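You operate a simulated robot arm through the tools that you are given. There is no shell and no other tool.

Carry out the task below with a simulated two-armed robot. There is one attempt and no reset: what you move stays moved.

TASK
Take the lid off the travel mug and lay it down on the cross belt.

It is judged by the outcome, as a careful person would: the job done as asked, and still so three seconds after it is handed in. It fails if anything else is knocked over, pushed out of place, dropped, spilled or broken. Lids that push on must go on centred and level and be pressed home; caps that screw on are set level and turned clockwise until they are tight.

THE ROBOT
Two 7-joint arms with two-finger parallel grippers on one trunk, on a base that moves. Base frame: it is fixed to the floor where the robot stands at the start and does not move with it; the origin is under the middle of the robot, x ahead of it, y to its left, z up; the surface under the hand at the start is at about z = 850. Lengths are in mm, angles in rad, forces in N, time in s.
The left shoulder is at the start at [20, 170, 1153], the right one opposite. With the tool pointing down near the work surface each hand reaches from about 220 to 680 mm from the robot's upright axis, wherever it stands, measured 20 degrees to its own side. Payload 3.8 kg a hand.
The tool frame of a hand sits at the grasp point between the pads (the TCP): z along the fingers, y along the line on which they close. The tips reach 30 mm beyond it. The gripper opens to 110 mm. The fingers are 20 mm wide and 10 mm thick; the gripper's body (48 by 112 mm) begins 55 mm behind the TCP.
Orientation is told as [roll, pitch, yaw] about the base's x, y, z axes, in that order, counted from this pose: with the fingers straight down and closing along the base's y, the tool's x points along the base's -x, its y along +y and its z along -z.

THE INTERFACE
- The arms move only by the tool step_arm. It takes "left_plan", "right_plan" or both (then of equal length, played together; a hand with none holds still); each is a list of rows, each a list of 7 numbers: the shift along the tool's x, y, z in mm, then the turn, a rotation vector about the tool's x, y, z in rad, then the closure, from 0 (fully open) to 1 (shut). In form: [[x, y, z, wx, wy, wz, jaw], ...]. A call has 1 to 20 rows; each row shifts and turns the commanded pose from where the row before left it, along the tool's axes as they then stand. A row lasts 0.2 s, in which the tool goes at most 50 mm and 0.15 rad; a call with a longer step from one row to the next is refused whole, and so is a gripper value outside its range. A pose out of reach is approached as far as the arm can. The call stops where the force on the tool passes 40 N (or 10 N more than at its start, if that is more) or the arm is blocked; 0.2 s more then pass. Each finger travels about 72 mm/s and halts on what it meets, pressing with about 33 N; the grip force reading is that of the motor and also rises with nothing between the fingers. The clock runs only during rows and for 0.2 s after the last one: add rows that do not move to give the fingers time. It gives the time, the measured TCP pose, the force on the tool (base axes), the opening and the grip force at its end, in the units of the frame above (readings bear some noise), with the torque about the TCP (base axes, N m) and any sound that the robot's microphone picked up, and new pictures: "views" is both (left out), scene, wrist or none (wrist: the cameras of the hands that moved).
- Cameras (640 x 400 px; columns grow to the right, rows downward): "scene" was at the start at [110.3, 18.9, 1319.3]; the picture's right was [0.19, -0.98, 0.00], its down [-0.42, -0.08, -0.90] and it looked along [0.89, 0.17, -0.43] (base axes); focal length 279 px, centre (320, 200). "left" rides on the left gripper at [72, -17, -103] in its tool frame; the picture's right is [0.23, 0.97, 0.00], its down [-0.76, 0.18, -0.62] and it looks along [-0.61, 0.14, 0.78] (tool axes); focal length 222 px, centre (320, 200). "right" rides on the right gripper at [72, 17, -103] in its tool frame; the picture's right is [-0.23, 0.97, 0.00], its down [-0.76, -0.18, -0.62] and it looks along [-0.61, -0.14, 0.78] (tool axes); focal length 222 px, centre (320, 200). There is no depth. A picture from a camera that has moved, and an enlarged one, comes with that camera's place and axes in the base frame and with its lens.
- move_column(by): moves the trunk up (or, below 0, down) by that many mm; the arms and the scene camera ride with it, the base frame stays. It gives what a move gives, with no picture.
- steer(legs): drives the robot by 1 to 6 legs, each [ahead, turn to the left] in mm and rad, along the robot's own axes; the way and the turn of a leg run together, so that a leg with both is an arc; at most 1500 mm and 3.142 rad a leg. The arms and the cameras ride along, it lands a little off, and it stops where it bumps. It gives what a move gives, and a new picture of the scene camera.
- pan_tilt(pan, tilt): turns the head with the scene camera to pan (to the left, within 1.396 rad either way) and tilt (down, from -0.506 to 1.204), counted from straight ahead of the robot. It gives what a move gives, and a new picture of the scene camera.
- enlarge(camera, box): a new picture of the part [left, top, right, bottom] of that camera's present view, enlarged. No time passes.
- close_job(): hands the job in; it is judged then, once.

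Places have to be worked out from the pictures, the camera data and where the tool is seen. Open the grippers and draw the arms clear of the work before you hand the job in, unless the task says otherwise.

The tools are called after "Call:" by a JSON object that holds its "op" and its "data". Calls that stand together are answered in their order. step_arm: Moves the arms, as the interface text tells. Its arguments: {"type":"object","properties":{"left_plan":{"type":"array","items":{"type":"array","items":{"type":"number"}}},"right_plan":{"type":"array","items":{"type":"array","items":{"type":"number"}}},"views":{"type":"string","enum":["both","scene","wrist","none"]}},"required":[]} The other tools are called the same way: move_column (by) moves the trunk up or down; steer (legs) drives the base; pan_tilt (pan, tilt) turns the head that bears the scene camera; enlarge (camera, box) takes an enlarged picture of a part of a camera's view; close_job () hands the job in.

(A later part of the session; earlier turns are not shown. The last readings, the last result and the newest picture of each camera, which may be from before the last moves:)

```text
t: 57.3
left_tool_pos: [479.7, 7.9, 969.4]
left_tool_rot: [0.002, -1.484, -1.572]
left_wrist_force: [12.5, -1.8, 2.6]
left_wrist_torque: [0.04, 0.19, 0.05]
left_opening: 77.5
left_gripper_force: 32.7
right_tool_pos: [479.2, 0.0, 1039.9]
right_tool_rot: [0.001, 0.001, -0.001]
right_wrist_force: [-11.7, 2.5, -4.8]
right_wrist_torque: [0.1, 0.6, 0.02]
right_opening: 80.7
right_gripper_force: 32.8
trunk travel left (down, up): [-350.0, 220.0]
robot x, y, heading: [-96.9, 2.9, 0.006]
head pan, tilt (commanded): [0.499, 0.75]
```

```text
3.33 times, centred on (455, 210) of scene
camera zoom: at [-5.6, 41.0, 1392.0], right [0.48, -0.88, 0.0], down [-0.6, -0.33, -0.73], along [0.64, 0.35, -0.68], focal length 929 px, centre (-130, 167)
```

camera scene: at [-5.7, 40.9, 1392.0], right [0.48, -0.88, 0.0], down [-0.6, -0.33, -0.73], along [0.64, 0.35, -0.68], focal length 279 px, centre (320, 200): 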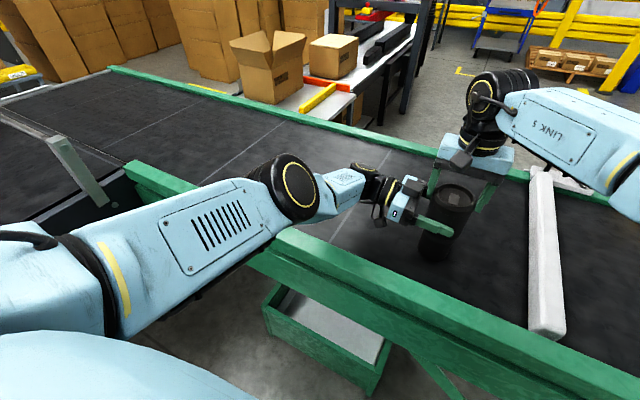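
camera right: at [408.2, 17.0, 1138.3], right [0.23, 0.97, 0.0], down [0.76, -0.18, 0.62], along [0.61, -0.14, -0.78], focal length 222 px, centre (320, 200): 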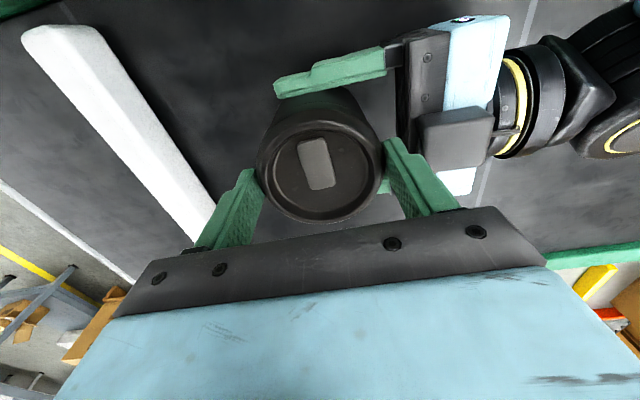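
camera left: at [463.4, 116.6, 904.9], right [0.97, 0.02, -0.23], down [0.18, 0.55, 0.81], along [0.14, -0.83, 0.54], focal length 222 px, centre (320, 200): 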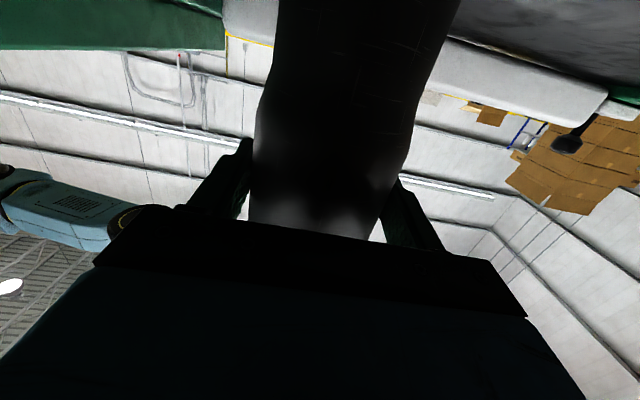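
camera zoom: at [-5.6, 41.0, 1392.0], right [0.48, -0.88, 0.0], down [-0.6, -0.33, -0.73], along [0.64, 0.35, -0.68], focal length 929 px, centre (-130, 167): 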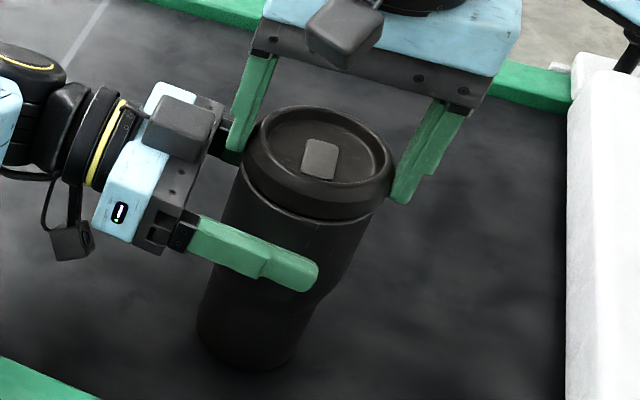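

The lid is separating, with a bright gap showing at the seam, and the pull is only about 5 N. I relieve the small side load by easing the right hand 0.8 mm toward -x and go on lifting straight up another 10 mm.

Call:
{"op": "step_arm", "data": {"right_plan": [[0.4, 0, -1, 0, 0, 0, 1], [0.4, 0, -1, 0, 0, 0, 1], [0, 0, -1, 0, 0, 0, 1], [0, 0, -1, 0, 0, 0, 1], [0, 0, -1, 0, 0, 0, 1], [0, 0, -1, 0, 0, 0, 1], [0, 0, -1, 0, 0, 0, 1], [0, 0, -1, 0, 0, 0, 1], [0, 0, -1, 0, 0, 0, 1], [0, 0, -1, 0, 0, 0, 1]], "left_plan": [[0, 0, 0, 0, 0, 0, 1], [0, 0, 0, 0, 0, 0, 1], [0, 0, 0, 0, 0, 0, 1], [0, 0, 0, 0, 0, 0, 1], [0, 0, 0, 0, 0, 0, 1], [0, 0, 0, 0, 0, 0, 1], [0, 0, 0, 0, 0, 0, 1], [0, 0, 0, 0, 0, 0, 1], [0, 0, 0, 0, 0, 0, 1], [0, 0, 0, 0, 0, 0, 1]], "views": "none"}}

Call:
{"op": "enlarge", "data": {"camera": "scene", "box": [400, 150, 510, 270]}}

```text
t: 59.5
left_tool_pos: [480.5, 8.7, 970.0]
left_tool_rot: [-0.003, -1.484, -1.571]
left_wrist_force: [4.3, 1.0, 6.7]
left_wrist_torque: [0.29, -0.44, -0.1]
left_opening: 77.2
left_gripper_force: 33.2
right_tool_pos: [478.6, -1.4, 1050.6]
right_tool_rot: [0.001, 0.0, 0.0]
right_wrist_force: [0.0, -1.0, -0.5]
right_wrist_torque: [0.0, 0.03, 0.02]
right_opening: 80.8
right_gripper_force: 32.7
trunk travel left (down, up): [-350.0, 220.0]
robot x, y, heading: [-99.2, 0.4, 0.001]
head pan, tilt (commanded): [0.499, 0.75]
```

```text
3.33 times, centred on (455, 210) of scene
camera zoom: at [-6.0, 41.0, 1392.1], right [0.48, -0.88, 0.0], down [-0.6, -0.33, -0.73], along [0.64, 0.35, -0.68], focal length 929 px, centre (-130, 167)
```

zoom: 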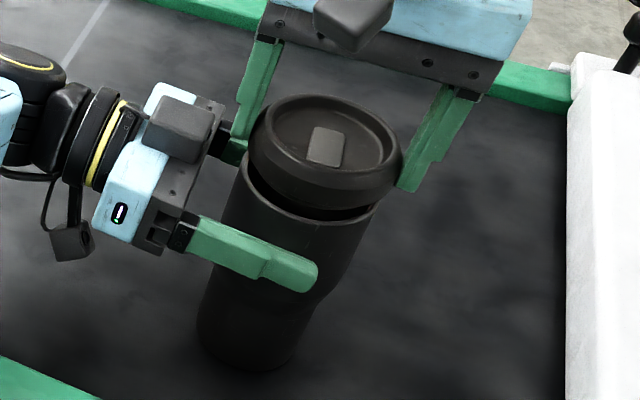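

The lid is free, with no load on the right hand. I lift it well clear to z≈1150, keeping it level.

Call:
{"op": "step_arm", "data": {"right_plan": [[0, 0, -5, 0, 0, 0, 1], [0, 0, -12, 0, 0, 0, 1], [0, 0, -18, 0, 0, 0, 1], [0, 0, -20, 0, 0, 0, 1], [0, 0, -20, 0, 0, 0, 1], [0, 0, -15, 0, 0, 0, 1], [0, 0, -8, 0, 0, 0, 1], [0, 0, 0, 0, 0, 0, 1]], "left_plan": [[0, 0, 0, 0, 0, 0, 1], [0, 0, 0, 0, 0, 0, 1], [0, 0, 0, 0, 0, 0, 1], [0, 0, 0, 0, 0, 0, 1], [0, 0, 0, 0, 0, 0, 1], [0, 0, 0, 0, 0, 0, 1], [0, 0, 0, 0, 0, 0, 1], [0, 0, 0, 0, 0, 0, 1]], "views": "both"}}

Call:
{"op": "enlarge", "data": {"camera": "scene", "box": [370, 100, 550, 280]}}

```text
t: 61.3
left_tool_pos: [479.0, 7.5, 968.6]
left_tool_rot: [-0.003, -1.484, -1.568]
left_wrist_force: [2.2, 0.4, 5.9]
left_wrist_torque: [0.22, -0.24, -0.03]
left_opening: 77.4
left_gripper_force: 33.2
right_tool_pos: [477.8, -0.2, 1148.5]
right_tool_rot: [-0.001, 0.0, 0.001]
right_wrist_force: [0.0, -0.6, -0.1]
right_wrist_torque: [0.01, -0.01, -0.02]
right_opening: 80.6
right_gripper_force: 33.0
trunk travel left (down, up): [-350.0, 220.0]
robot x, y, heading: [-100.2, -0.3, -0.007]
head pan, tilt (commanded): [0.499, 0.75]
camera scene: at [-6.1, 41.0, 1392.1], right [0.48, -0.88, 0.0], down [-0.6, -0.33, -0.73], along [0.64, 0.35, -0.68], focal length 279 px, centre (320, 200)
camera right: at [406.9, 16.9, 1251.7], right [0.23, 0.97, 0.0], down [0.76, -0.18, 0.62], along [0.61, -0.14, -0.78], focal length 222 px, centre (320, 200)
camera left: at [462.8, 116.3, 904.8], right [0.97, 0.02, -0.23], down [0.18, 0.55, 0.81], along [0.14, -0.83, 0.54], focal length 222 px, centre (320, 200)
```

scene: 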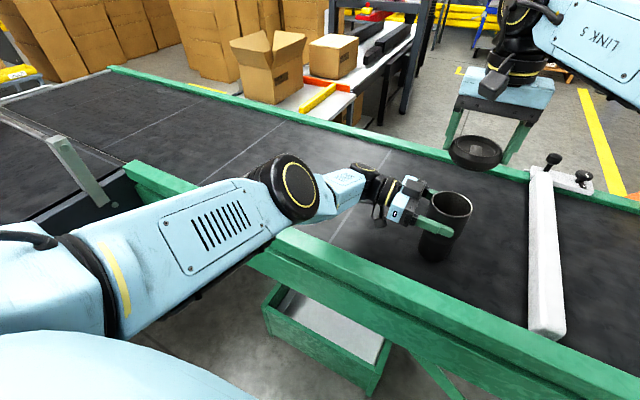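
right: 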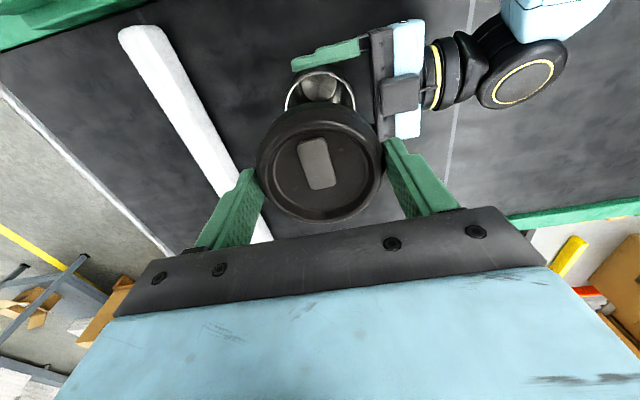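
left: 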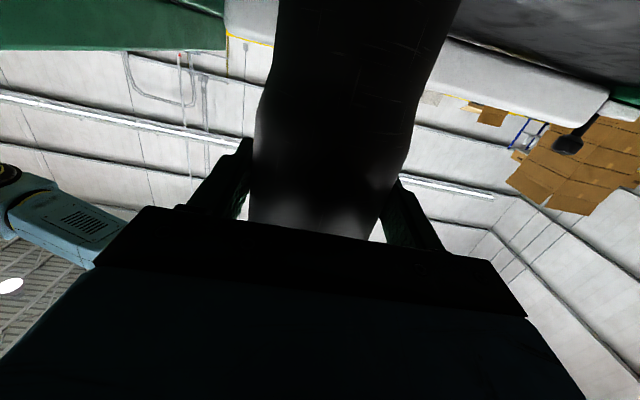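

```text
2.22 times, centred on (460, 190) of scene
camera zoom: at [-6.1, 41.0, 1392.1], right [0.48, -0.88, 0.0], down [-0.6, -0.33, -0.73], along [0.64, 0.35, -0.68], focal length 619 px, centre (9, 222)
```

zoom: 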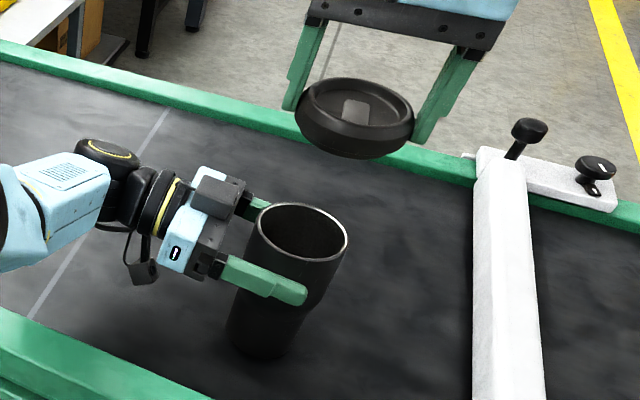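

The lid is off and level in the right hand, and the mug stands upright on the belt in the left hand. I open the left gripper gradually and keep it still, to check that the mug stays put.

Call:
{"op": "step_arm", "data": {"left_plan": [[0, 0, 0, 0, 0, 0, 0.29], [0, 0, 0, 0, 0, 0, 0.27], [0, 0, 0, 0, 0, 0, 0.24], [0, 0, 0, 0, 0, 0, 0.18], [0, 0, 0, 0, 0, 0, 0.1], [0, 0, 0, 0, 0, 0, 0], [0, 0, 0, 0, 0, 0, 0], [0, 0, 0, 0, 0, 0, 0]], "right_plan": [[0, 0, 0, 0, 0, 0, 1], [0, 0, 0, 0, 0, 0, 1], [0, 0, 0, 0, 0, 0, 1], [0, 0, 0, 0, 0, 0, 1], [0, 0, 0, 0, 0, 0, 1], [0, 0, 0, 0, 0, 0, 1], [0, 0, 0, 0, 0, 0, 1], [0, 0, 0, 0, 0, 0, 1]], "views": "none"}}

Call:
{"op": "enlarge", "data": {"camera": "scene", "box": [370, 100, 550, 280]}}

Call:
{"op": "enlarge", "data": {"camera": "right", "box": [220, 20, 460, 170]}}

```text
t: 63.1
left_tool_pos: [480.2, 8.8, 968.2]
left_tool_rot: [-0.005, -1.484, -1.566]
left_wrist_force: [0.5, -0.2, -0.5]
left_wrist_torque: [0.0, 0.01, -0.01]
left_opening: 110.1
left_gripper_force: 0.1
right_tool_pos: [479.4, -0.2, 1148.5]
right_tool_rot: [0.0, 0.0, -0.001]
right_wrist_force: [-1.0, 0.3, -0.1]
right_wrist_torque: [-0.01, -0.02, 0.02]
right_opening: 80.6
right_gripper_force: 33.0
trunk travel left (down, up): [-350.0, 220.0]
robot x, y, heading: [-96.5, 1.2, -0.002]
head pan, tilt (commanded): [0.499, 0.75]
```

```text
2.22 times, centred on (460, 190) of scene
camera zoom: at [-5.8, 41.0, 1392.0], right [0.48, -0.88, 0.0], down [-0.6, -0.33, -0.73], along [0.64, 0.35, -0.68], focal length 619 px, centre (9, 222)
```

zoom: 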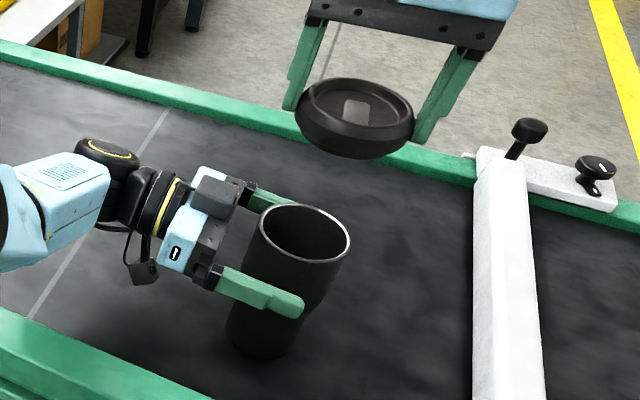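

```text
2.67 times, centred on (340, 95) of right
camera zoom: at [407.3, 16.8, 1251.4], right [0.23, 0.97, 0.0], down [0.76, -0.18, 0.62], along [0.61, -0.14, -0.78], focal length 592 px, centre (267, 480)
```

zoom: 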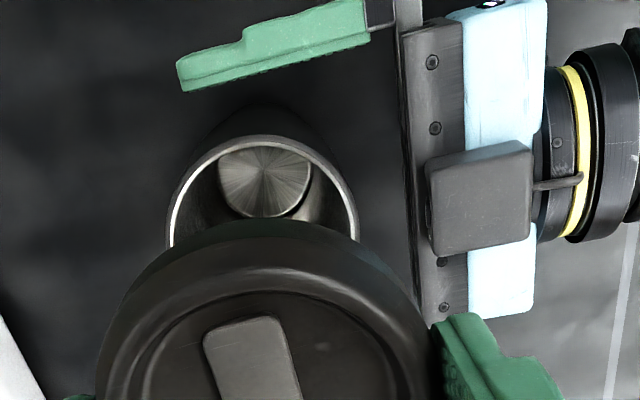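

The mug stands freely and the left fingers are open and clear of it. I back the left hand straight out along +y by about 170 mm.

Call:
{"op": "step_arm", "data": {"left_plan": [[0.5, 0, -8, 0, 0, 0, 0], [0.5, 0, -8, 0, 0, 0, 0], [0.9, 0, -14, 0, 0, 0, 0], [0.9, 0, -14, 0, 0, 0, 0], [0.9, 0, -14, 0, 0, 0, 0], [0.9, 0, -14, 0, 0, 0, 0], [0.9, 0, -14, 0, 0, 0, 0], [0.9, 0, -14, 0, 0, 0, 0], [0.9, 0, -14, 0, 0, 0, 0], [0.9, 0, -14, 0, 0, 0, 0], [0.9, 0, -14, 0, 0, 0, 0], [0.9, 0, -14, 0, 0, 0, 0], [0, 0, 0, 0, 0, 0, 0]], "right_plan": [[0, 0, 0, 0, 0, 0, 1], [0, 0, 0, 0, 0, 0, 1], [0, 0, 0, 0, 0, 0, 1], [0, 0, 0, 0, 0, 0, 1], [0, 0, 0, 0, 0, 0, 1], [0, 0, 0, 0, 0, 0, 1], [0, 0, 0, 0, 0, 0, 1], [0, 0, 0, 0, 0, 0, 1], [0, 0, 0, 0, 0, 0, 1], [0, 0, 0, 0, 0, 0, 1], [0, 0, 0, 0, 0, 0, 1], [0, 0, 0, 0, 0, 0, 1], [0, 0, 0, 0, 0, 0, 1]], "views": "scene"}}

```text
t: 65.9
left_tool_pos: [475.3, 164.5, 973.8]
left_tool_rot: [-0.007, -1.484, -1.565]
left_wrist_force: [0.3, -0.7, 0.3]
left_wrist_torque: [0.03, 0.02, -0.03]
left_opening: 110.0
left_gripper_force: 0.1
left hand out of reach, approached as far as the arm can: row 11
right_tool_pos: [478.0, -0.6, 1148.7]
right_tool_rot: [0.0, -0.001, -0.003]
right_wrist_force: [-0.9, 0.1, -0.1]
right_wrist_torque: [0.03, 0.0, -0.03]
right_opening: 80.6
right_gripper_force: 33.0
trunk travel left (down, up): [-350.0, 220.0]
robot x, y, heading: [-99.7, 1.4, 0.003]
head pan, tilt (commanded): [0.499, 0.75]
camera scene: at [-5.8, 41.0, 1392.0], right [0.48, -0.88, 0.0], down [-0.6, -0.33, -0.73], along [0.64, 0.35, -0.68], focal length 279 px, centre (320, 200)
```

scene: 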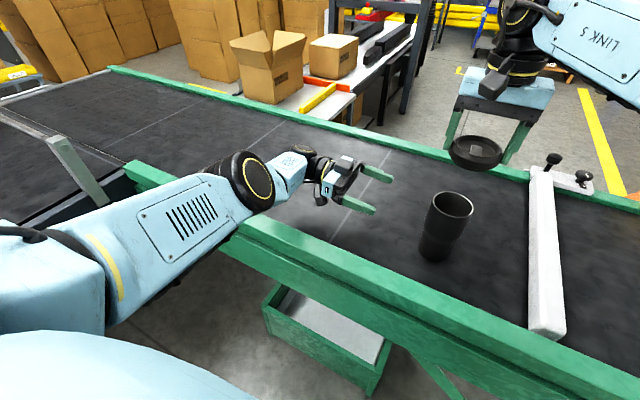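

The left hand is clear and the mug is standing. I take the left arm up and back along the way it came, while the right hand keeps holding the lid.

Call:
{"op": "step_arm", "data": {"left_plan": [[-16.6, -0.7, -20.2, 0, 0, 0, 0], [-16.6, -0.7, -20.2, 0, 0, 0, 0], [-16.6, -0.7, -20.2, 0, 0, 0, 0], [-16.6, -0.7, -20.2, 0, 0, 0, 0], [-16.6, -0.7, -20.2, 0, 0, 0, 0], [-16.6, -0.7, -20.2, 0, 0, 0, 0], [-16.6, -0.7, -20.2, 0, 0, 0, 0], [0, 0, 0, 0, 0.0873, 0, 0], [0, 0, 0, 0, 0.0873, 0, 0], [-19.7, -15, -12.9, 0, 0, 0, 0], [-19.7, -15, -12.9, 0, 0, 0, 0], [-19.7, -15, -12.9, 0, 0, 0, 0], [-19.7, -15, -12.9, 0, 0, 0, 0], [-19.7, -15, -12.9, 0, 0, 0, 0], [-19.7, -15, -12.9, 0, 0, 0, 0], [-19.7, -15, -12.9, 0, 0, 0, 0], [-19.7, -15, -12.9, 0, 0, 0, 0], [0, 0, 0, 0, 0, 0, 0]], "right_plan": [[0, 0, 0, 0, 0, 0, 1], [0, 0, 0, 0, 0, 0, 1], [0, 0, 0, 0, 0, 0, 1], [0, 0, 0, 0, 0, 0, 1], [0, 0, 0, 0, 0, 0, 1], [0, 0, 0, 0, 0, 0, 1], [0, 0, 0, 0, 0, 0, 1], [0, 0, 0, 0, 0, 0, 1], [0, 0, 0, 0, 0, 0, 1], [0, 0, 0, 0, 0, 0, 1], [0, 0, 0, 0, 0, 0, 1], [0, 0, 0, 0, 0, 0, 1], [0, 0, 0, 0, 0, 0, 1], [0, 0, 0, 0, 0, 0, 1], [0, 0, 0, 0, 0, 0, 1], [0, 0, 0, 0, 0, 0, 1], [0, 0, 0, 0, 0, 0, 1], [0, 0, 0, 0, 0, 0, 1]], "views": "scene"}}

```text
t: 69.7
left_tool_pos: [358.8, 356.0, 1277.5]
left_tool_rot: [-0.002, -1.309, -1.568]
left_wrist_force: [0.2, 1.0, -0.2]
left_wrist_torque: [0.03, 0.01, 0.01]
left_opening: 110.0
left_gripper_force: 0.1
left hand out of reach, approached as far as the arm can: row 2, 4
right_tool_pos: [478.6, -0.6, 1149.6]
right_tool_rot: [0.001, 0.0, -0.003]
right_wrist_force: [-0.1, 0.1, 0.2]
right_wrist_torque: [0.01, 0.01, -0.02]
right_opening: 80.4
right_gripper_force: 33.2
trunk travel left (down, up): [-350.0, 220.0]
robot x, y, heading: [-98.9, 0.3, -0.003]
head pan, tilt (commanded): [0.499, 0.75]
camera scene: at [-5.5, 41.0, 1392.0], right [0.48, -0.88, 0.0], down [-0.6, -0.33, -0.73], along [0.64, 0.35, -0.68], focal length 279 px, centre (320, 200)
```

scene: 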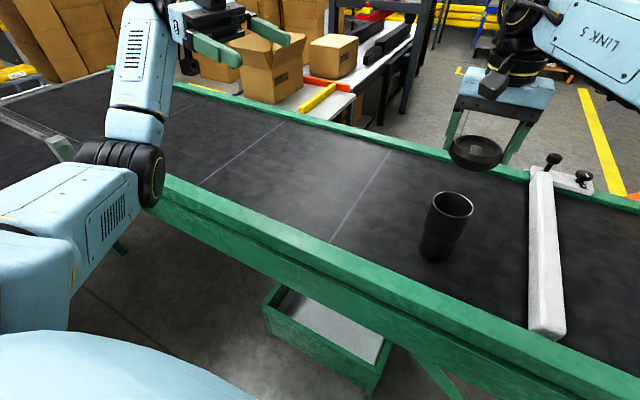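

The left arm is clear and high. I drive the base back forward about 95 mm, almost to its starting place, so the right hand can comfortably reach the open belt left of the mug.

Call:
{"op": "steer", "data": {"legs": [[95, 0]]}}

```text
t: 70.8
left_tool_pos: [454.6, 356.1, 1276.5]
left_tool_rot: [-0.003, -1.31, -1.568]
left_wrist_force: [-0.1, 0.2, 0.8]
left_wrist_torque: [-0.05, 0.0, -0.03]
left_opening: 109.5
left_gripper_force: 0.1
right_tool_pos: [573.4, -1.1, 1147.5]
right_tool_rot: [0.0, 0.001, 0.0]
right_wrist_force: [-0.8, -0.3, 0.6]
right_wrist_torque: [0.0, 0.03, 0.01]
right_opening: 80.4
right_gripper_force: 33.0
trunk travel left (down, up): [-350.0, 220.0]
robot x, y, heading: [-3.4, 1.7, 0.001]
head pan, tilt (commanded): [0.499, 0.75]
camera scene: at [89.2, 41.0, 1392.0], right [0.48, -0.88, 0.0], down [-0.6, -0.33, -0.73], along [0.64, 0.35, -0.68], focal length 279 px, centre (320, 200)
```

scene: 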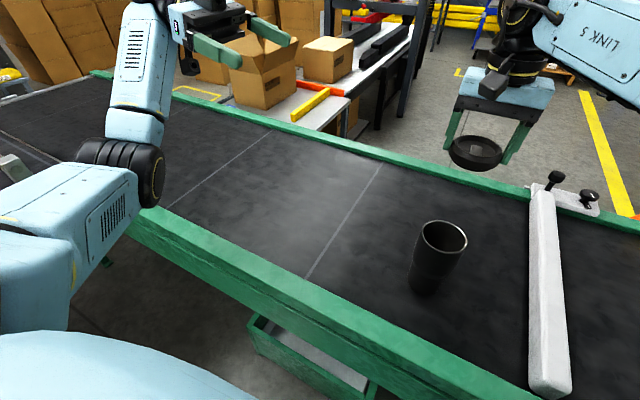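

Both arms and the mug look fine. I carry the lid level over to the open belt at about (490, 160), staying high.

Call:
{"op": "step_arm", "data": {"right_plan": [[13.8, 26.8, 4, 0, 0, 0, 1], [13.8, 26.8, 4, 0, 0, 0, 1], [13.8, 26.8, 4, 0, 0, 0, 1], [13.8, 26.8, 4, 0, 0, 0, 1], [13.8, 26.8, 4, 0, 0, 0, 1], [13.8, 26.8, 4, 0, 0, 0, 1], [0, 0, 0, 0, 0, 0, 1], [0, 0, 0, 0, 0, 0, 1]], "views": "both"}}

```text
t: 72.6
left_tool_pos: [453.0, 354.8, 1277.2]
left_tool_rot: [-0.002, -1.31, -1.571]
left_wrist_force: [0.1, 0.2, -0.2]
left_wrist_torque: [-0.03, 0.03, -0.04]
left_opening: 109.9
left_gripper_force: 0.1
right_tool_pos: [500.2, 136.0, 1122.7]
right_tool_rot: [0.001, -0.002, 0.0]
right_wrist_force: [0.1, 0.3, -0.4]
right_wrist_torque: [-0.03, 0.03, 0.03]
right_opening: 80.4
right_gripper_force: 33.2
right hand out of reach, approached as far as the arm can: row 6
trunk travel left (down, up): [-350.0, 220.0]
robot x, y, heading: [-4.8, 2.0, -0.004]
head pan, tilt (commanded): [0.499, 0.75]
camera scene: at [88.4, 40.9, 1392.0], right [0.48, -0.88, 0.0], down [-0.6, -0.33, -0.73], along [0.64, 0.35, -0.68], focal length 279 px, centre (320, 200)
camera right: at [428.9, 152.0, 1225.7], right [0.23, 0.97, 0.0], down [0.76, -0.18, 0.62], along [0.61, -0.14, -0.78], focal length 222 px, centre (320, 200)
```

scene: 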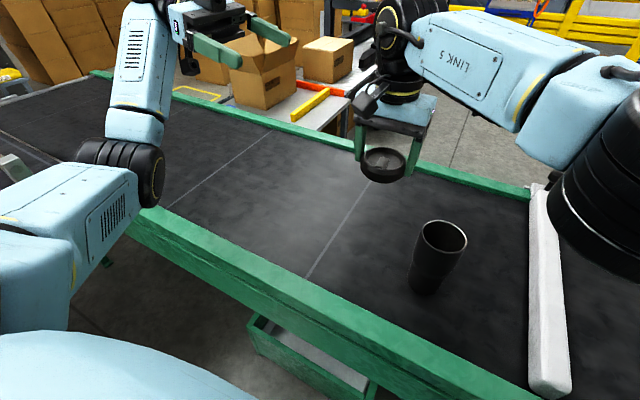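
right: 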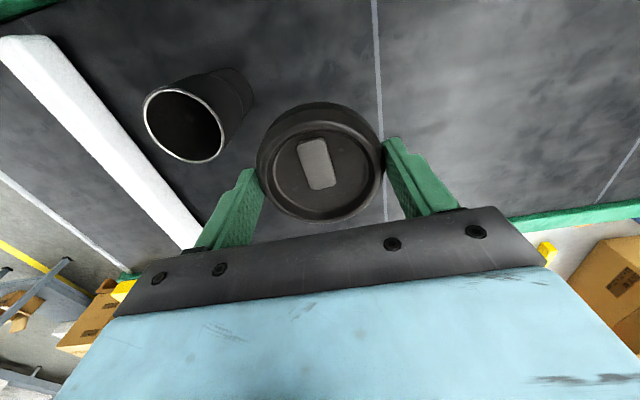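

The right hand sits near its reach limit here, and lowering it would bring its forearm down over the mug. A safer clear patch is beyond the mug on the right hand's own side, at about (590, -100), between mug and guide bar. I carry the lid there at the same height.

Call:
{"op": "step_arm", "data": {"right_plan": [[-11.2, -29.5, 0, 0, 0, 0, 1], [-11.2, -29.5, 0, 0, 0, 0, 1], [-11.2, -29.5, 0, 0, 0, 0, 1], [-11.2, -29.5, 0, 0, 0, 0, 1], [-11.2, -29.5, 0, 0, 0, 0, 1], [-11.2, -29.5, 0, 0, 0, 0, 1], [-11.2, -29.5, 0, 0, 0, 0, 1], [-11.2, -29.5, 0, 0, 0, 0, 1], [0, 0, 0, 0, 0, 0, 1], [0, 0, 0, 0, 0, 0, 1]], "views": "none"}}

Call:
{"op": "pan_tilt", "data": {"pan": 0.0, "tilt": 0.7}}

Call:
{"op": "enlarge", "data": {"camera": "right", "box": [0, 0, 640, 400]}}

```text
t: 74.8
left_tool_pos: [453.4, 356.1, 1277.5]
left_tool_rot: [-0.003, -1.309, -1.573]
left_wrist_force: [-0.1, 0.4, 0.1]
left_wrist_torque: [-0.01, 0.01, 0.01]
left_opening: 109.9
left_gripper_force: 0.0
right_tool_pos: [590.2, -100.0, 1122.6]
right_tool_rot: [-0.002, 0.001, -0.001]
right_wrist_force: [-0.5, -0.8, -1.0]
right_wrist_torque: [0.01, -0.01, 0.01]
right_opening: 80.4
right_gripper_force: 33.1
trunk travel left (down, up): [-350.0, 220.0]
robot x, y, heading: [-4.6, -3.0, 0.001]
head pan, tilt (commanded): [0.499, 0.75]
```

```text
t: 75.7
left_tool_pos: [452.5, 356.8, 1276.3]
left_tool_rot: [0.001, -1.308, -1.571]
left_wrist_force: [0.0, 0.7, -0.3]
left_wrist_torque: [0.0, 0.0, -0.01]
left_opening: 110.0
left_gripper_force: 0.0
right_tool_pos: [590.2, -100.2, 1123.4]
right_tool_rot: [0.0, 0.0, 0.0]
right_wrist_force: [-0.4, 0.5, -0.4]
right_wrist_torque: [-0.01, 0.0, -0.03]
right_opening: 80.4
right_gripper_force: 33.1
trunk travel left (down, up): [-350.0, 220.0]
robot x, y, heading: [-4.2, -0.3, -0.001]
head pan, tilt (commanded): [0.0, 0.7]
camera scene: at [100.5, 1.4, 1396.3], right [0.0, -1.0, 0.0], down [-0.64, 0.0, -0.76], along [0.76, 0.0, -0.64], focal length 279 px, centre (320, 200)
```

scene: 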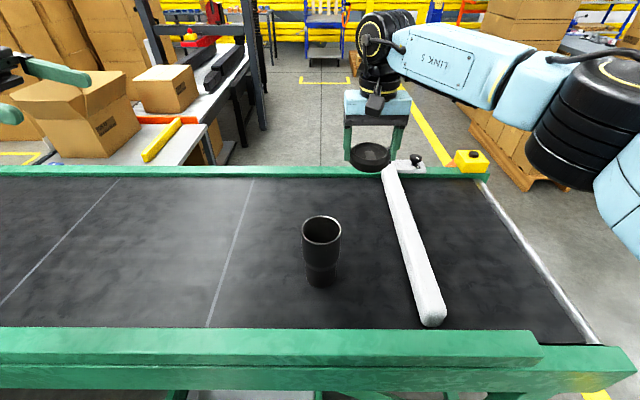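

```text
1.00 times, centred on (320, 200) of right (not enlarged: the box is as wide or as high as the picture)
camera zoom: at [518.2, -83.2, 1225.3], right [0.23, 0.97, 0.0], down [0.76, -0.18, 0.62], along [0.61, -0.14, -0.78], focal length 222 px, centre (320, 200)
```

zoom: 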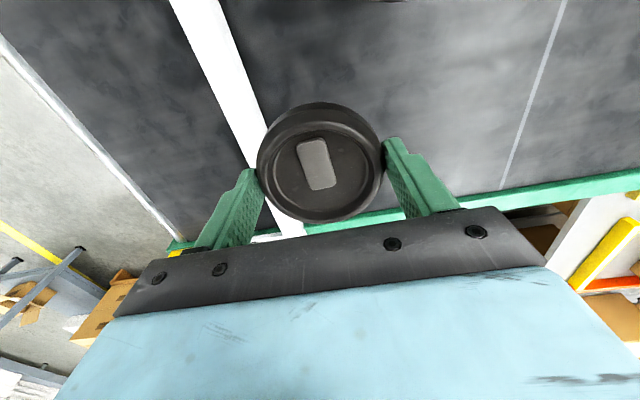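

The lid is held level at (590, -100, 1123), and the bar's edge at y≈-195 leaves good room. I shift slightly to (600, -95) and lower to z≈980, checking reach and clearances.

Call:
{"op": "step_arm", "data": {"right_plan": [[-5, 2.5, 10, 0, 0, 0, 1], [-5, 2.5, 18, 0, 0, 0, 1], [0, 0, 20, 0, 0, 0, 1], [0, 0, 20, 0, 0, 0, 1], [0, 0, 20, 0, 0, 0, 1], [0, 0, 20, 0, 0, 0, 1], [0, 0, 20, 0, 0, 0, 1], [0, 0, 15, 0, 0, 0, 1], [0, 0, 0, 0, 0, 0, 1]], "views": "both"}}

```text
t: 77.7
left_tool_pos: [453.4, 357.0, 1278.2]
left_tool_rot: [0.0, -1.309, -1.572]
left_wrist_force: [0.3, -0.8, 0.1]
left_wrist_torque: [0.04, 0.01, 0.0]
left_opening: 109.7
left_gripper_force: 0.0
right_tool_pos: [600.6, -95.8, 980.0]
right_tool_rot: [0.0, -0.002, -0.002]
right_wrist_force: [0.0, -0.2, -0.2]
right_wrist_torque: [-0.03, 0.01, 0.02]
right_opening: 80.5
right_gripper_force: 33.4
trunk travel left (down, up): [-350.0, 220.0]
robot x, y, heading: [-5.4, -2.7, 0.001]
head pan, tilt (commanded): [0.0, 0.7]
camera scene: at [100.4, 1.3, 1396.3], right [0.0, -1.0, 0.0], down [-0.64, 0.0, -0.76], along [0.76, 0.0, -0.64], focal length 279 px, centre (320, 200)
camera right: at [528.6, -78.6, 1081.9], right [0.23, 0.97, 0.0], down [0.76, -0.18, 0.62], along [0.61, -0.14, -0.78], focal length 222 px, centre (320, 200)
```

scene: 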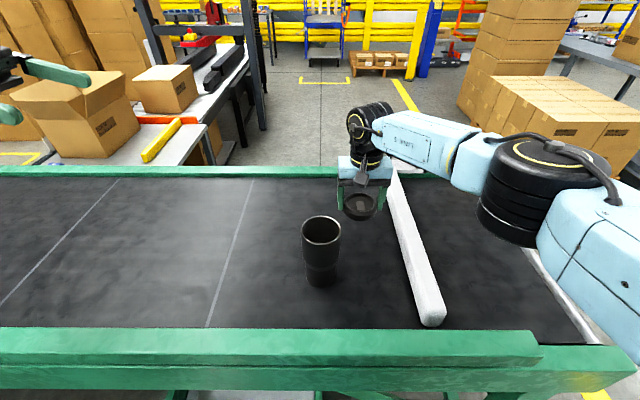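
right: 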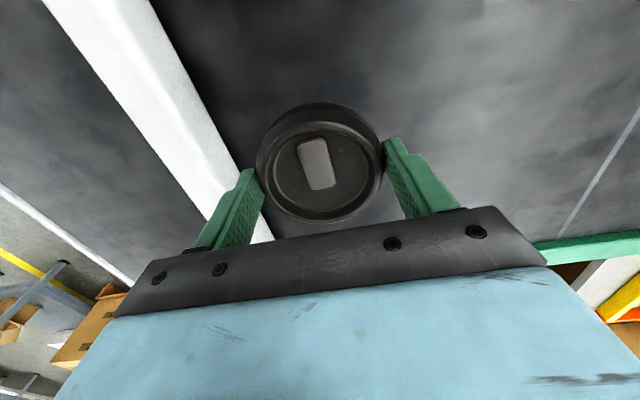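

Clearances are good: the elbow is high and the mug and bar untouched. I lower to z≈905, just above where I expect the lid's underside to meet the belt.

Call:
{"op": "step_arm", "data": {"right_plan": [[0, 0, 15, 0, 0, 0, 1], [0, 0, 15, 0, 0, 0, 1], [0, 0, 15, 0, 0, 0, 1], [0, 0, 12, 0, 0, 0, 1], [0, 0, 9, 0, 0, 0, 1], [0, 0, 6, 0, 0, 0, 1], [0, 0, 0, 0, 0, 0, 1], [0, 0, 0, 0, 0, 0, 1]], "views": "both"}}

Call:
{"op": "enlarge", "data": {"camera": "scene", "box": [290, 150, 430, 290]}}

```text
t: 79.5
left_tool_pos: [453.4, 356.3, 1277.7]
left_tool_rot: [0.001, -1.307, -1.571]
left_wrist_force: [0.2, 0.0, 1.3]
left_wrist_torque: [0.05, 0.01, -0.01]
left_opening: 110.1
left_gripper_force: 0.1
right_tool_pos: [599.3, -94.0, 907.4]
right_tool_rot: [0.0, 0.001, 0.0]
right_wrist_force: [0.0, -0.2, -0.2]
right_wrist_torque: [0.03, -0.01, 0.0]
right_opening: 80.6
right_gripper_force: 33.0
trunk travel left (down, up): [-350.0, 220.0]
robot x, y, heading: [-5.1, 0.7, 0.0]
head pan, tilt (commanded): [0.0, 0.7]
camera scene: at [100.5, 1.4, 1396.3], right [0.0, -1.0, 0.0], down [-0.64, 0.0, -0.76], along [0.76, 0.0, -0.64], focal length 279 px, centre (320, 200)
camera right: at [528.4, -78.2, 1010.0], right [0.23, 0.97, 0.0], down [0.76, -0.18, 0.62], along [0.61, -0.14, -0.78], focal length 222 px, centre (320, 200)
```

scene: 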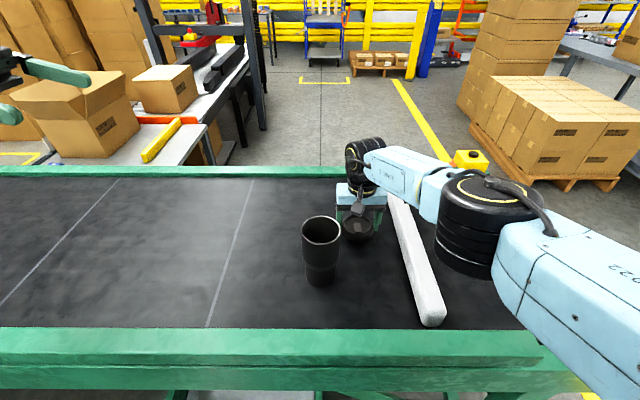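
right: 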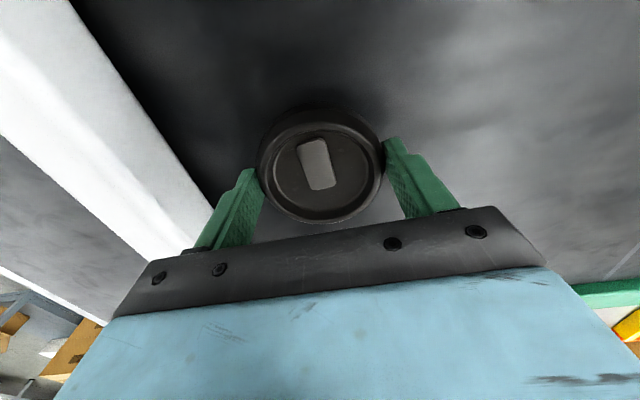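

```text
2.86 times, centred on (360, 220) of scene
camera zoom: at [100.5, 1.4, 1396.3], right [0.0, -1.0, 0.0], down [-0.64, 0.0, -0.76], along [0.76, 0.0, -0.64], focal length 796 px, centre (206, 143)
```

zoom: 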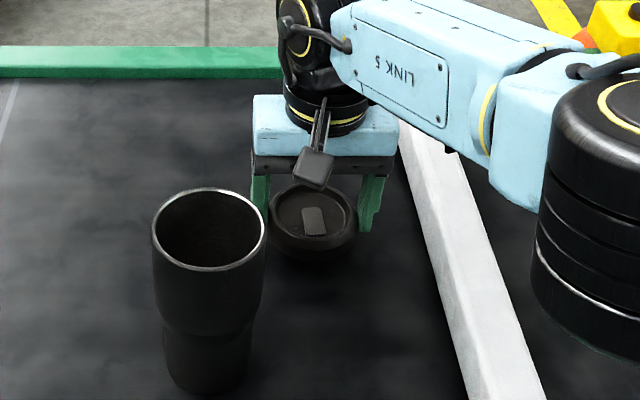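

Nothing touches yet at z=907. I go down in 2 mm steps to about 895 and read the force.

Call:
{"op": "step_arm", "data": {"right_plan": [[0, 0, 2, 0, 0, 0, 1], [0, 0, 2, 0, 0, 0, 1], [0, 0, 2, 0, 0, 0, 1], [0, 0, 2, 0, 0, 0, 1], [0, 0, 2, 0, 0, 0, 1], [0, 0, 2, 0, 0, 0, 1]], "views": "none"}}

Call:
{"op": "enlarge", "data": {"camera": "scene", "box": [320, 190, 400, 260]}}

```text
t: 80.9
left_tool_pos: [451.7, 356.5, 1277.4]
left_tool_rot: [0.001, -1.31, -1.571]
left_wrist_force: [0.4, 0.0, -0.3]
left_wrist_torque: [0.01, 0.02, 0.03]
left_opening: 110.0
left_gripper_force: 0.0
right_tool_pos: [597.5, -96.0, 895.5]
right_tool_rot: [0.001, 0.0, -0.001]
right_wrist_force: [-0.5, -0.8, -0.2]
right_wrist_torque: [0.01, 0.01, 0.02]
right_opening: 80.6
right_gripper_force: 32.7
trunk travel left (down, up): [-350.0, 220.0]
robot x, y, heading: [-8.3, 1.3, 0.001]
head pan, tilt (commanded): [0.0, 0.7]
```

```text
5.71 times, centred on (360, 225) of scene
camera zoom: at [100.4, 1.7, 1396.3], right [0.0, -1.0, 0.0], down [-0.64, 0.0, -0.76], along [0.76, 0.0, -0.64], focal length 1592 px, centre (91, 57)
```

zoom: 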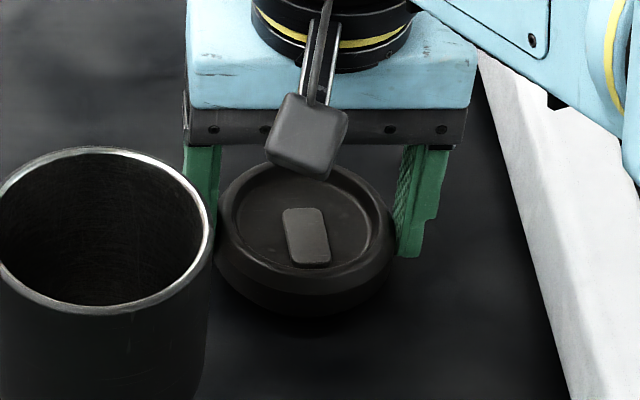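

Still no contact at z=895.5. I continue with 0.8 mm steps.

Call:
{"op": "step_arm", "data": {"right_plan": [[0, 0, 0.8, 0, 0, 0, 1], [0, 0, 0.8, 0, 0, 0, 1], [0, 0, 0.8, 0, 0, 0, 1], [0, 0, 0.8, 0, 0, 0, 1], [0, 0, 0.8, 0, 0, 0, 1]], "views": "none"}}

```text
t: 82.1
left_tool_pos: [453.6, 354.8, 1277.9]
left_tool_rot: [0.0, -1.308, -1.572]
left_wrist_force: [-0.1, 0.3, -0.1]
left_wrist_torque: [0.0, 0.0, 0.0]
left_opening: 110.0
left_gripper_force: 0.1
right_tool_pos: [597.6, -96.0, 893.6]
right_tool_rot: [-0.001, 0.001, 0.001]
right_wrist_force: [0.3, 0.3, -1.0]
right_wrist_torque: [0.0, 0.02, -0.01]
right_opening: 80.5
right_gripper_force: 33.3
right hand out of reach, approached as far as the arm can: row 5
trunk travel left (down, up): [-350.0, 220.0]
robot x, y, heading: [-5.7, -3.1, -0.0]
head pan, tilt (commanded): [0.0, 0.7]
```

The arm is at its reach limit here with no contact yet. I raise the hand 60 mm and then lower the trunk 50 mm to gain reach, ending about 10 mm higher than now.

Call:
{"op": "step_arm", "data": {"right_plan": [[0, 0, -10, 0, 0, 0, 1], [0, 0, -15, 0, 0, 0, 1], [0, 0, -15, 0, 0, 0, 1], [0, 0, -15, 0, 0, 0, 1], [0, 0, -5, 0, 0, 0, 1], [0, 0, 0, 0, 0, 0, 1]], "views": "none"}}

Call:
{"op": "move_column", "data": {"by": -50}}

Call:
{"op": "enlarge", "data": {"camera": "scene", "box": [290, 150, 430, 290]}}

```text
t: 83.5
left_tool_pos: [452.9, 356.4, 1276.4]
left_tool_rot: [0.0, -1.309, -1.57]
left_wrist_force: [0.3, 0.1, -0.3]
left_wrist_torque: [-0.01, -0.03, -0.01]
left_opening: 110.0
left_gripper_force: 0.0
right_tool_pos: [598.0, -95.6, 952.8]
right_tool_rot: [-0.001, 0.001, -0.002]
right_wrist_force: [-0.4, -0.3, -0.4]
right_wrist_torque: [-0.01, 0.0, 0.0]
right_opening: 80.8
right_gripper_force: 32.9
trunk travel left (down, up): [-350.0, 220.0]
robot x, y, heading: [-4.4, 2.1, 0.001]
head pan, tilt (commanded): [0.0, 0.7]
```

```text
t: 84.5
left_tool_pos: [452.4, 356.6, 1228.1]
left_tool_rot: [0.0, -1.308, -1.571]
left_wrist_force: [0.6, 0.2, 0.1]
left_wrist_torque: [0.01, 0.03, 0.0]
left_opening: 110.0
left_gripper_force: 0.0
right_tool_pos: [597.5, -95.7, 903.8]
right_tool_rot: [-0.002, -0.001, -0.002]
right_wrist_force: [-0.6, 0.0, -0.4]
right_wrist_torque: [0.01, -0.01, 0.0]
right_opening: 80.3
right_gripper_force: 33.1
trunk travel left (down, up): [-300.0, 270.0]
robot x, y, heading: [-4.7, 1.3, 0.001]
head pan, tilt (commanded): [0.0, 0.7]
```

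```text
2.86 times, centred on (360, 220) of scene
camera zoom: at [100.3, 1.3, 1346.3], right [0.0, -1.0, 0.0], down [-0.64, 0.0, -0.77], along [0.77, 0.0, -0.64], focal length 796 px, centre (206, 143)
```

zoom: 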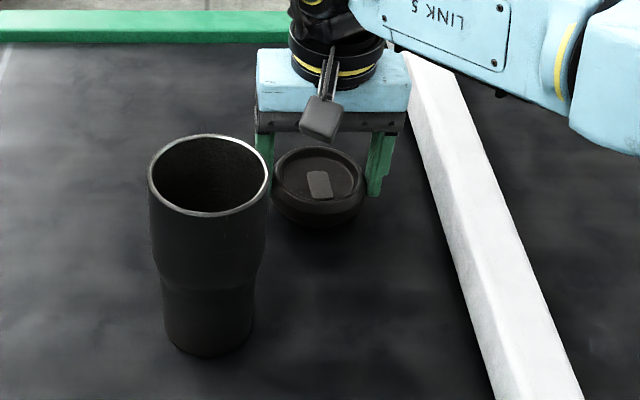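

Everything rode down cleanly, and the hand is at z≈904. I lower on to about 893 and then feel for the belt in small steps.

Call:
{"op": "step_arm", "data": {"right_plan": [[0, 0, 3, 0, 0, 0, 1], [0, 0, 3, 0, 0, 0, 1], [0, 0, 3, 0, 0, 0, 1], [0, 0, 2, 0, 0, 0, 1], [0, 0, 1, 0, 0, 0, 1], [0, 0, 1, 0, 0, 0, 1], [0, 0, 1, 0, 0, 0, 1], [0, 0, 0, 0, 0, 0, 1]], "views": "none"}}

Call:
{"op": "enlarge", "data": {"camera": "scene", "box": [320, 180, 400, 250]}}

```text
t: 86.3
left_tool_pos: [452.8, 355.1, 1227.1]
left_tool_rot: [0.003, -1.309, -1.574]
left_wrist_force: [-0.1, -0.2, -0.4]
left_wrist_torque: [-0.01, 0.02, -0.02]
left_opening: 110.0
left_gripper_force: 0.1
right_tool_pos: [596.2, -96.8, 889.4]
right_tool_rot: [0.002, -0.003, -0.002]
right_wrist_force: [-1.4, -1.6, 5.0]
right_wrist_torque: [-0.08, -0.11, -0.05]
right_opening: 80.4
right_gripper_force: 32.7
trunk travel left (down, up): [-300.0, 270.0]
robot x, y, heading: [-4.2, -0.4, 0.001]
head pan, tilt (commanded): [0.0, 0.7]
```

```text
5.71 times, centred on (360, 215) of scene
camera zoom: at [99.9, 1.3, 1346.4], right [0.0, -1.0, 0.0], down [-0.64, 0.0, -0.77], along [0.77, 0.0, -0.64], focal length 1592 px, centre (91, 114)
```

zoom: 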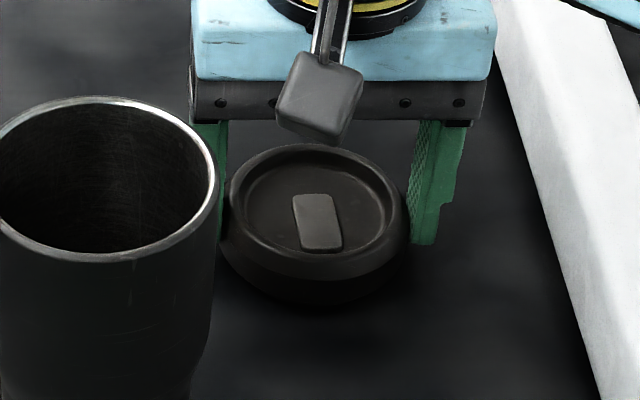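

The lid rests on the belt with about 5 N of contact at TCP z≈889. I open the right fingers gradually without moving the hand.

Call:
{"op": "step_arm", "data": {"right_plan": [[0, 0, 0, 0, 0, 0, 0.26], [0, 0, 0, 0, 0, 0, 0.24], [0, 0, 0, 0, 0, 0, 0.21], [0, 0, 0, 0, 0, 0, 0.16], [0, 0, 0, 0, 0, 0, 0.1], [0, 0, 0, 0, 0, 0, 0.05], [0, 0, 0, 0, 0, 0, 0], [0, 0, 0, 0, 0, 0, 0]], "views": "both"}}

Call:
{"op": "enlarge", "data": {"camera": "scene", "box": [320, 180, 400, 250]}}

```text
t: 88.1
left_tool_pos: [453.6, 357.3, 1227.2]
left_tool_rot: [-0.003, -1.309, -1.571]
left_wrist_force: [0.3, 0.3, 0.2]
left_wrist_torque: [0.0, 0.01, -0.01]
left_opening: 109.9
left_gripper_force: 0.0
right_tool_pos: [596.8, -97.0, 889.5]
right_tool_rot: [-0.001, -0.001, -0.002]
right_wrist_force: [0.1, -0.1, 0.0]
right_wrist_torque: [-0.02, -0.01, 0.0]
right_opening: 110.1
right_gripper_force: 0.0
trunk travel left (down, up): [-300.0, 270.0]
robot x, y, heading: [-7.1, 1.8, -0.004]
head pan, tilt (commanded): [0.0, 0.7]
camera scene: at [100.4, 1.3, 1346.3], right [0.0, -1.0, 0.0], down [-0.64, 0.0, -0.76], along [0.76, 0.0, -0.64], focal length 279 px, centre (320, 200)
camera right: at [525.7, -79.2, 992.2], right [0.23, 0.97, 0.0], down [0.76, -0.18, 0.62], along [0.61, -0.14, -0.78], focal length 222 px, centre (320, 200)
```

scene: 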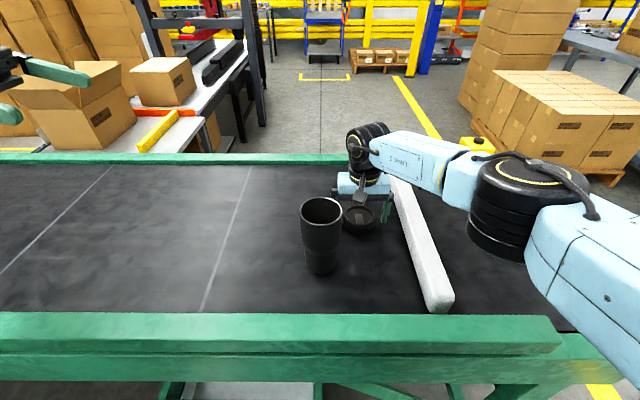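
right: 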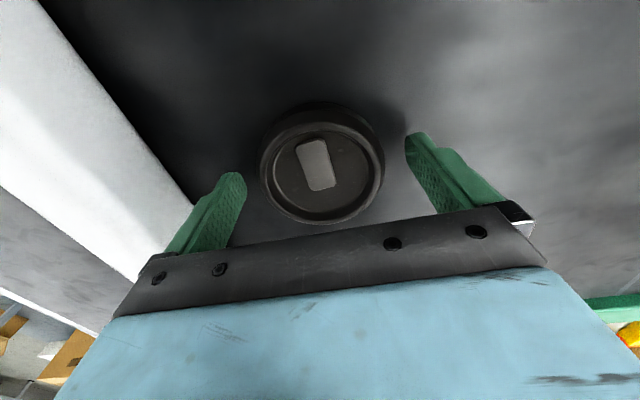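

```text
5.71 times, centred on (360, 215) of scene
camera zoom: at [100.4, 1.3, 1346.3], right [0.0, -1.0, 0.0], down [-0.64, 0.0, -0.76], along [0.76, 0.0, -0.64], focal length 1592 px, centre (91, 114)
```

zoom: 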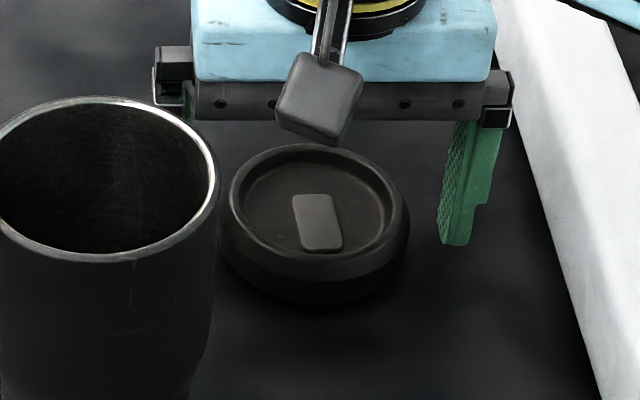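

The lid rests level on the belt, free of the fingers. I raise the right hand straight up and then draw it aside to the right.

Call:
{"op": "step_arm", "data": {"right_plan": [[0, 0, -8, 0, 0, 0, 0], [0, 0, -15, 0, 0, 0, 0], [0, 0, -20, 0, 0, 0, 0], [0, 0, -25, 0, 0, 0, 0], [0, 0, -25, 0, 0, 0, 0], [0, 0, -25, 0, 0, 0, 0], [0, 0, -25, 0, 0, 0, 0], [0, 0, -25, 0, 0, 0, 0], [0, 0, -25, 0, 0, 0, 0], [0, 0, -25, 0, 0, 0, 0], [0, 0, -25, 0, 0, 0, 0], [0, 0, -20, 0, 0, 0, 0], [20, -20, 0, 0, 0, 0, 0], [20, -20, 0, 0, 0, 0, 0], [20, -20, 0, 0, 0, 0, 0], [20, -20, 0, 0, 0, 0, 0], [20, -20, 0, 0, 0, 0, 0], [0, 0, 0, 0, 0, 0, 0]], "views": "both"}}

Call:
{"op": "enlarge", "data": {"camera": "scene", "box": [280, 160, 440, 300]}}

```text
t: 91.9
left_tool_pos: [453.6, 356.8, 1227.1]
left_tool_rot: [-0.001, -1.309, -1.568]
left_wrist_force: [-0.9, 0.1, 0.3]
left_wrist_torque: [0.0, 0.03, 0.0]
left_opening: 110.0
left_gripper_force: 0.0
right_tool_pos: [496.0, -194.6, 1152.2]
right_tool_rot: [-0.001, 0.001, -0.002]
right_wrist_force: [0.6, 0.0, -0.5]
right_wrist_torque: [-0.03, 0.0, 0.01]
right_opening: 110.0
right_gripper_force: 0.0
trunk travel left (down, up): [-300.0, 270.0]
robot x, y, heading: [-2.8, 4.5, 0.001]
head pan, tilt (commanded): [0.0, 0.7]
camera scene: at [100.7, 1.9, 1346.2], right [0.0, -1.0, 0.0], down [-0.64, 0.0, -0.76], along [0.76, 0.0, -0.64], focal length 279 px, centre (320, 200)
camera right: at [425.6, -178.7, 1255.2], right [0.23, 0.97, 0.0], down [0.76, -0.18, 0.62], along [0.61, -0.14, -0.78], focal length 222 px, centre (320, 200)
```

scene: 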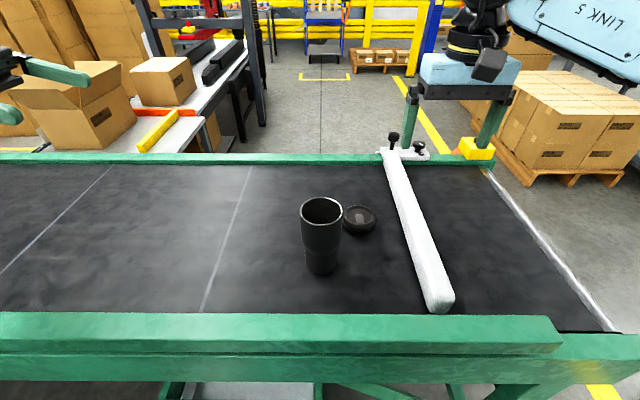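
right: 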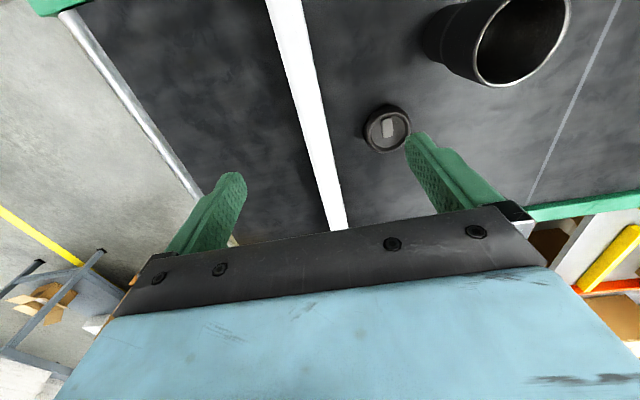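

```text
2.86 times, centred on (360, 230) of scene
camera zoom: at [100.7, 1.9, 1346.2], right [0.0, -1.0, 0.0], down [-0.64, 0.0, -0.76], along [0.76, 0.0, -0.64], focal length 796 px, centre (206, 114)
```

zoom: 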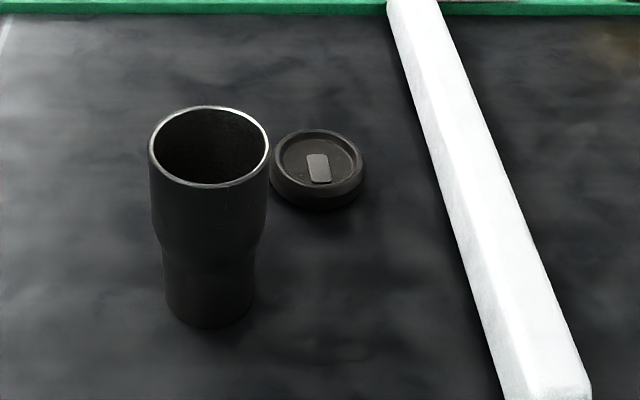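

The lid lies flat on the belt and the mug stands upright. I draw the right hand a bit further up and back, then check the whole scene once more.

Call:
{"op": "step_arm", "data": {"right_plan": [[15, -5, -15, 0, 0, 0, 0], [15, -5, -15, 0, 0, 0, 0], [15, -5, -15, 0, 0, 0, 0], [15, -5, -15, 0, 0, 0, 0], [0, 0, 0, 0, 0, 0, 0], [0, 0, 0, 0, 0, 0, 0]], "views": "none"}}

Call:
{"op": "pan_tilt", "data": {"pan": 0.3, "tilt": 0.6}}

Call:
{"op": "enlarge", "data": {"camera": "right", "box": [300, 0, 640, 200]}}

```text
t: 93.3
left_tool_pos: [452.6, 356.1, 1227.3]
left_tool_rot: [0.001, -1.309, -1.571]
left_wrist_force: [0.3, 0.2, 0.1]
left_wrist_torque: [0.0, 0.0, -0.01]
left_opening: 110.1
left_gripper_force: 0.0
right_tool_pos: [437.3, -215.5, 1212.1]
right_tool_rot: [0.002, 0.001, -0.001]
right_wrist_force: [-0.8, 0.2, 1.1]
right_wrist_torque: [-0.02, -0.04, 0.0]
right_opening: 109.9
right_gripper_force: 0.1
trunk travel left (down, up): [-300.0, 270.0]
robot x, y, heading: [-2.5, 1.7, 0.0]
head pan, tilt (commanded): [0.0, 0.7]
```

```text
t: 94.1
left_tool_pos: [452.6, 356.9, 1227.6]
left_tool_rot: [0.001, -1.312, -1.572]
left_wrist_force: [-0.1, -0.3, -0.2]
left_wrist_torque: [0.0, 0.0, 0.01]
left_opening: 110.0
left_gripper_force: 0.1
right_tool_pos: [436.3, -217.0, 1213.3]
right_tool_rot: [0.001, -0.001, 0.002]
right_wrist_force: [0.6, 0.3, 0.4]
right_wrist_torque: [0.01, 0.0, 0.01]
right_opening: 110.0
right_gripper_force: 0.1
trunk travel left (down, up): [-300.0, 270.0]
robot x, y, heading: [-5.0, -0.7, 0.004]
head pan, tilt (commanded): [0.3, 0.6]
camera scene: at [99.9, 27.4, 1354.9], right [0.29, -0.96, 0.0], down [-0.54, -0.17, -0.82], along [0.79, 0.24, -0.57], focal length 279 px, centre (320, 200)
```

scene: 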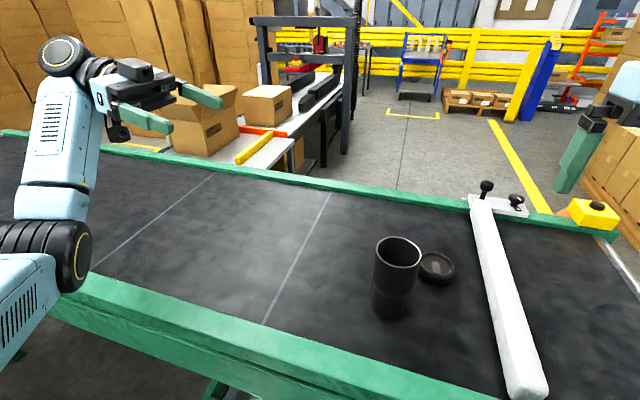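

```text
1.88 times, centred on (470, 100) of right
camera zoom: at [365.6, -199.3, 1315.5], right [0.23, 0.97, 0.0], down [0.76, -0.18, 0.62], along [0.61, -0.14, -0.78], focal length 418 px, centre (38, 388)
```

zoom: 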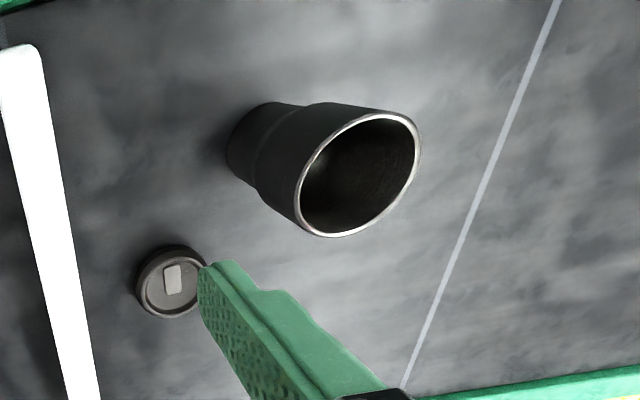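

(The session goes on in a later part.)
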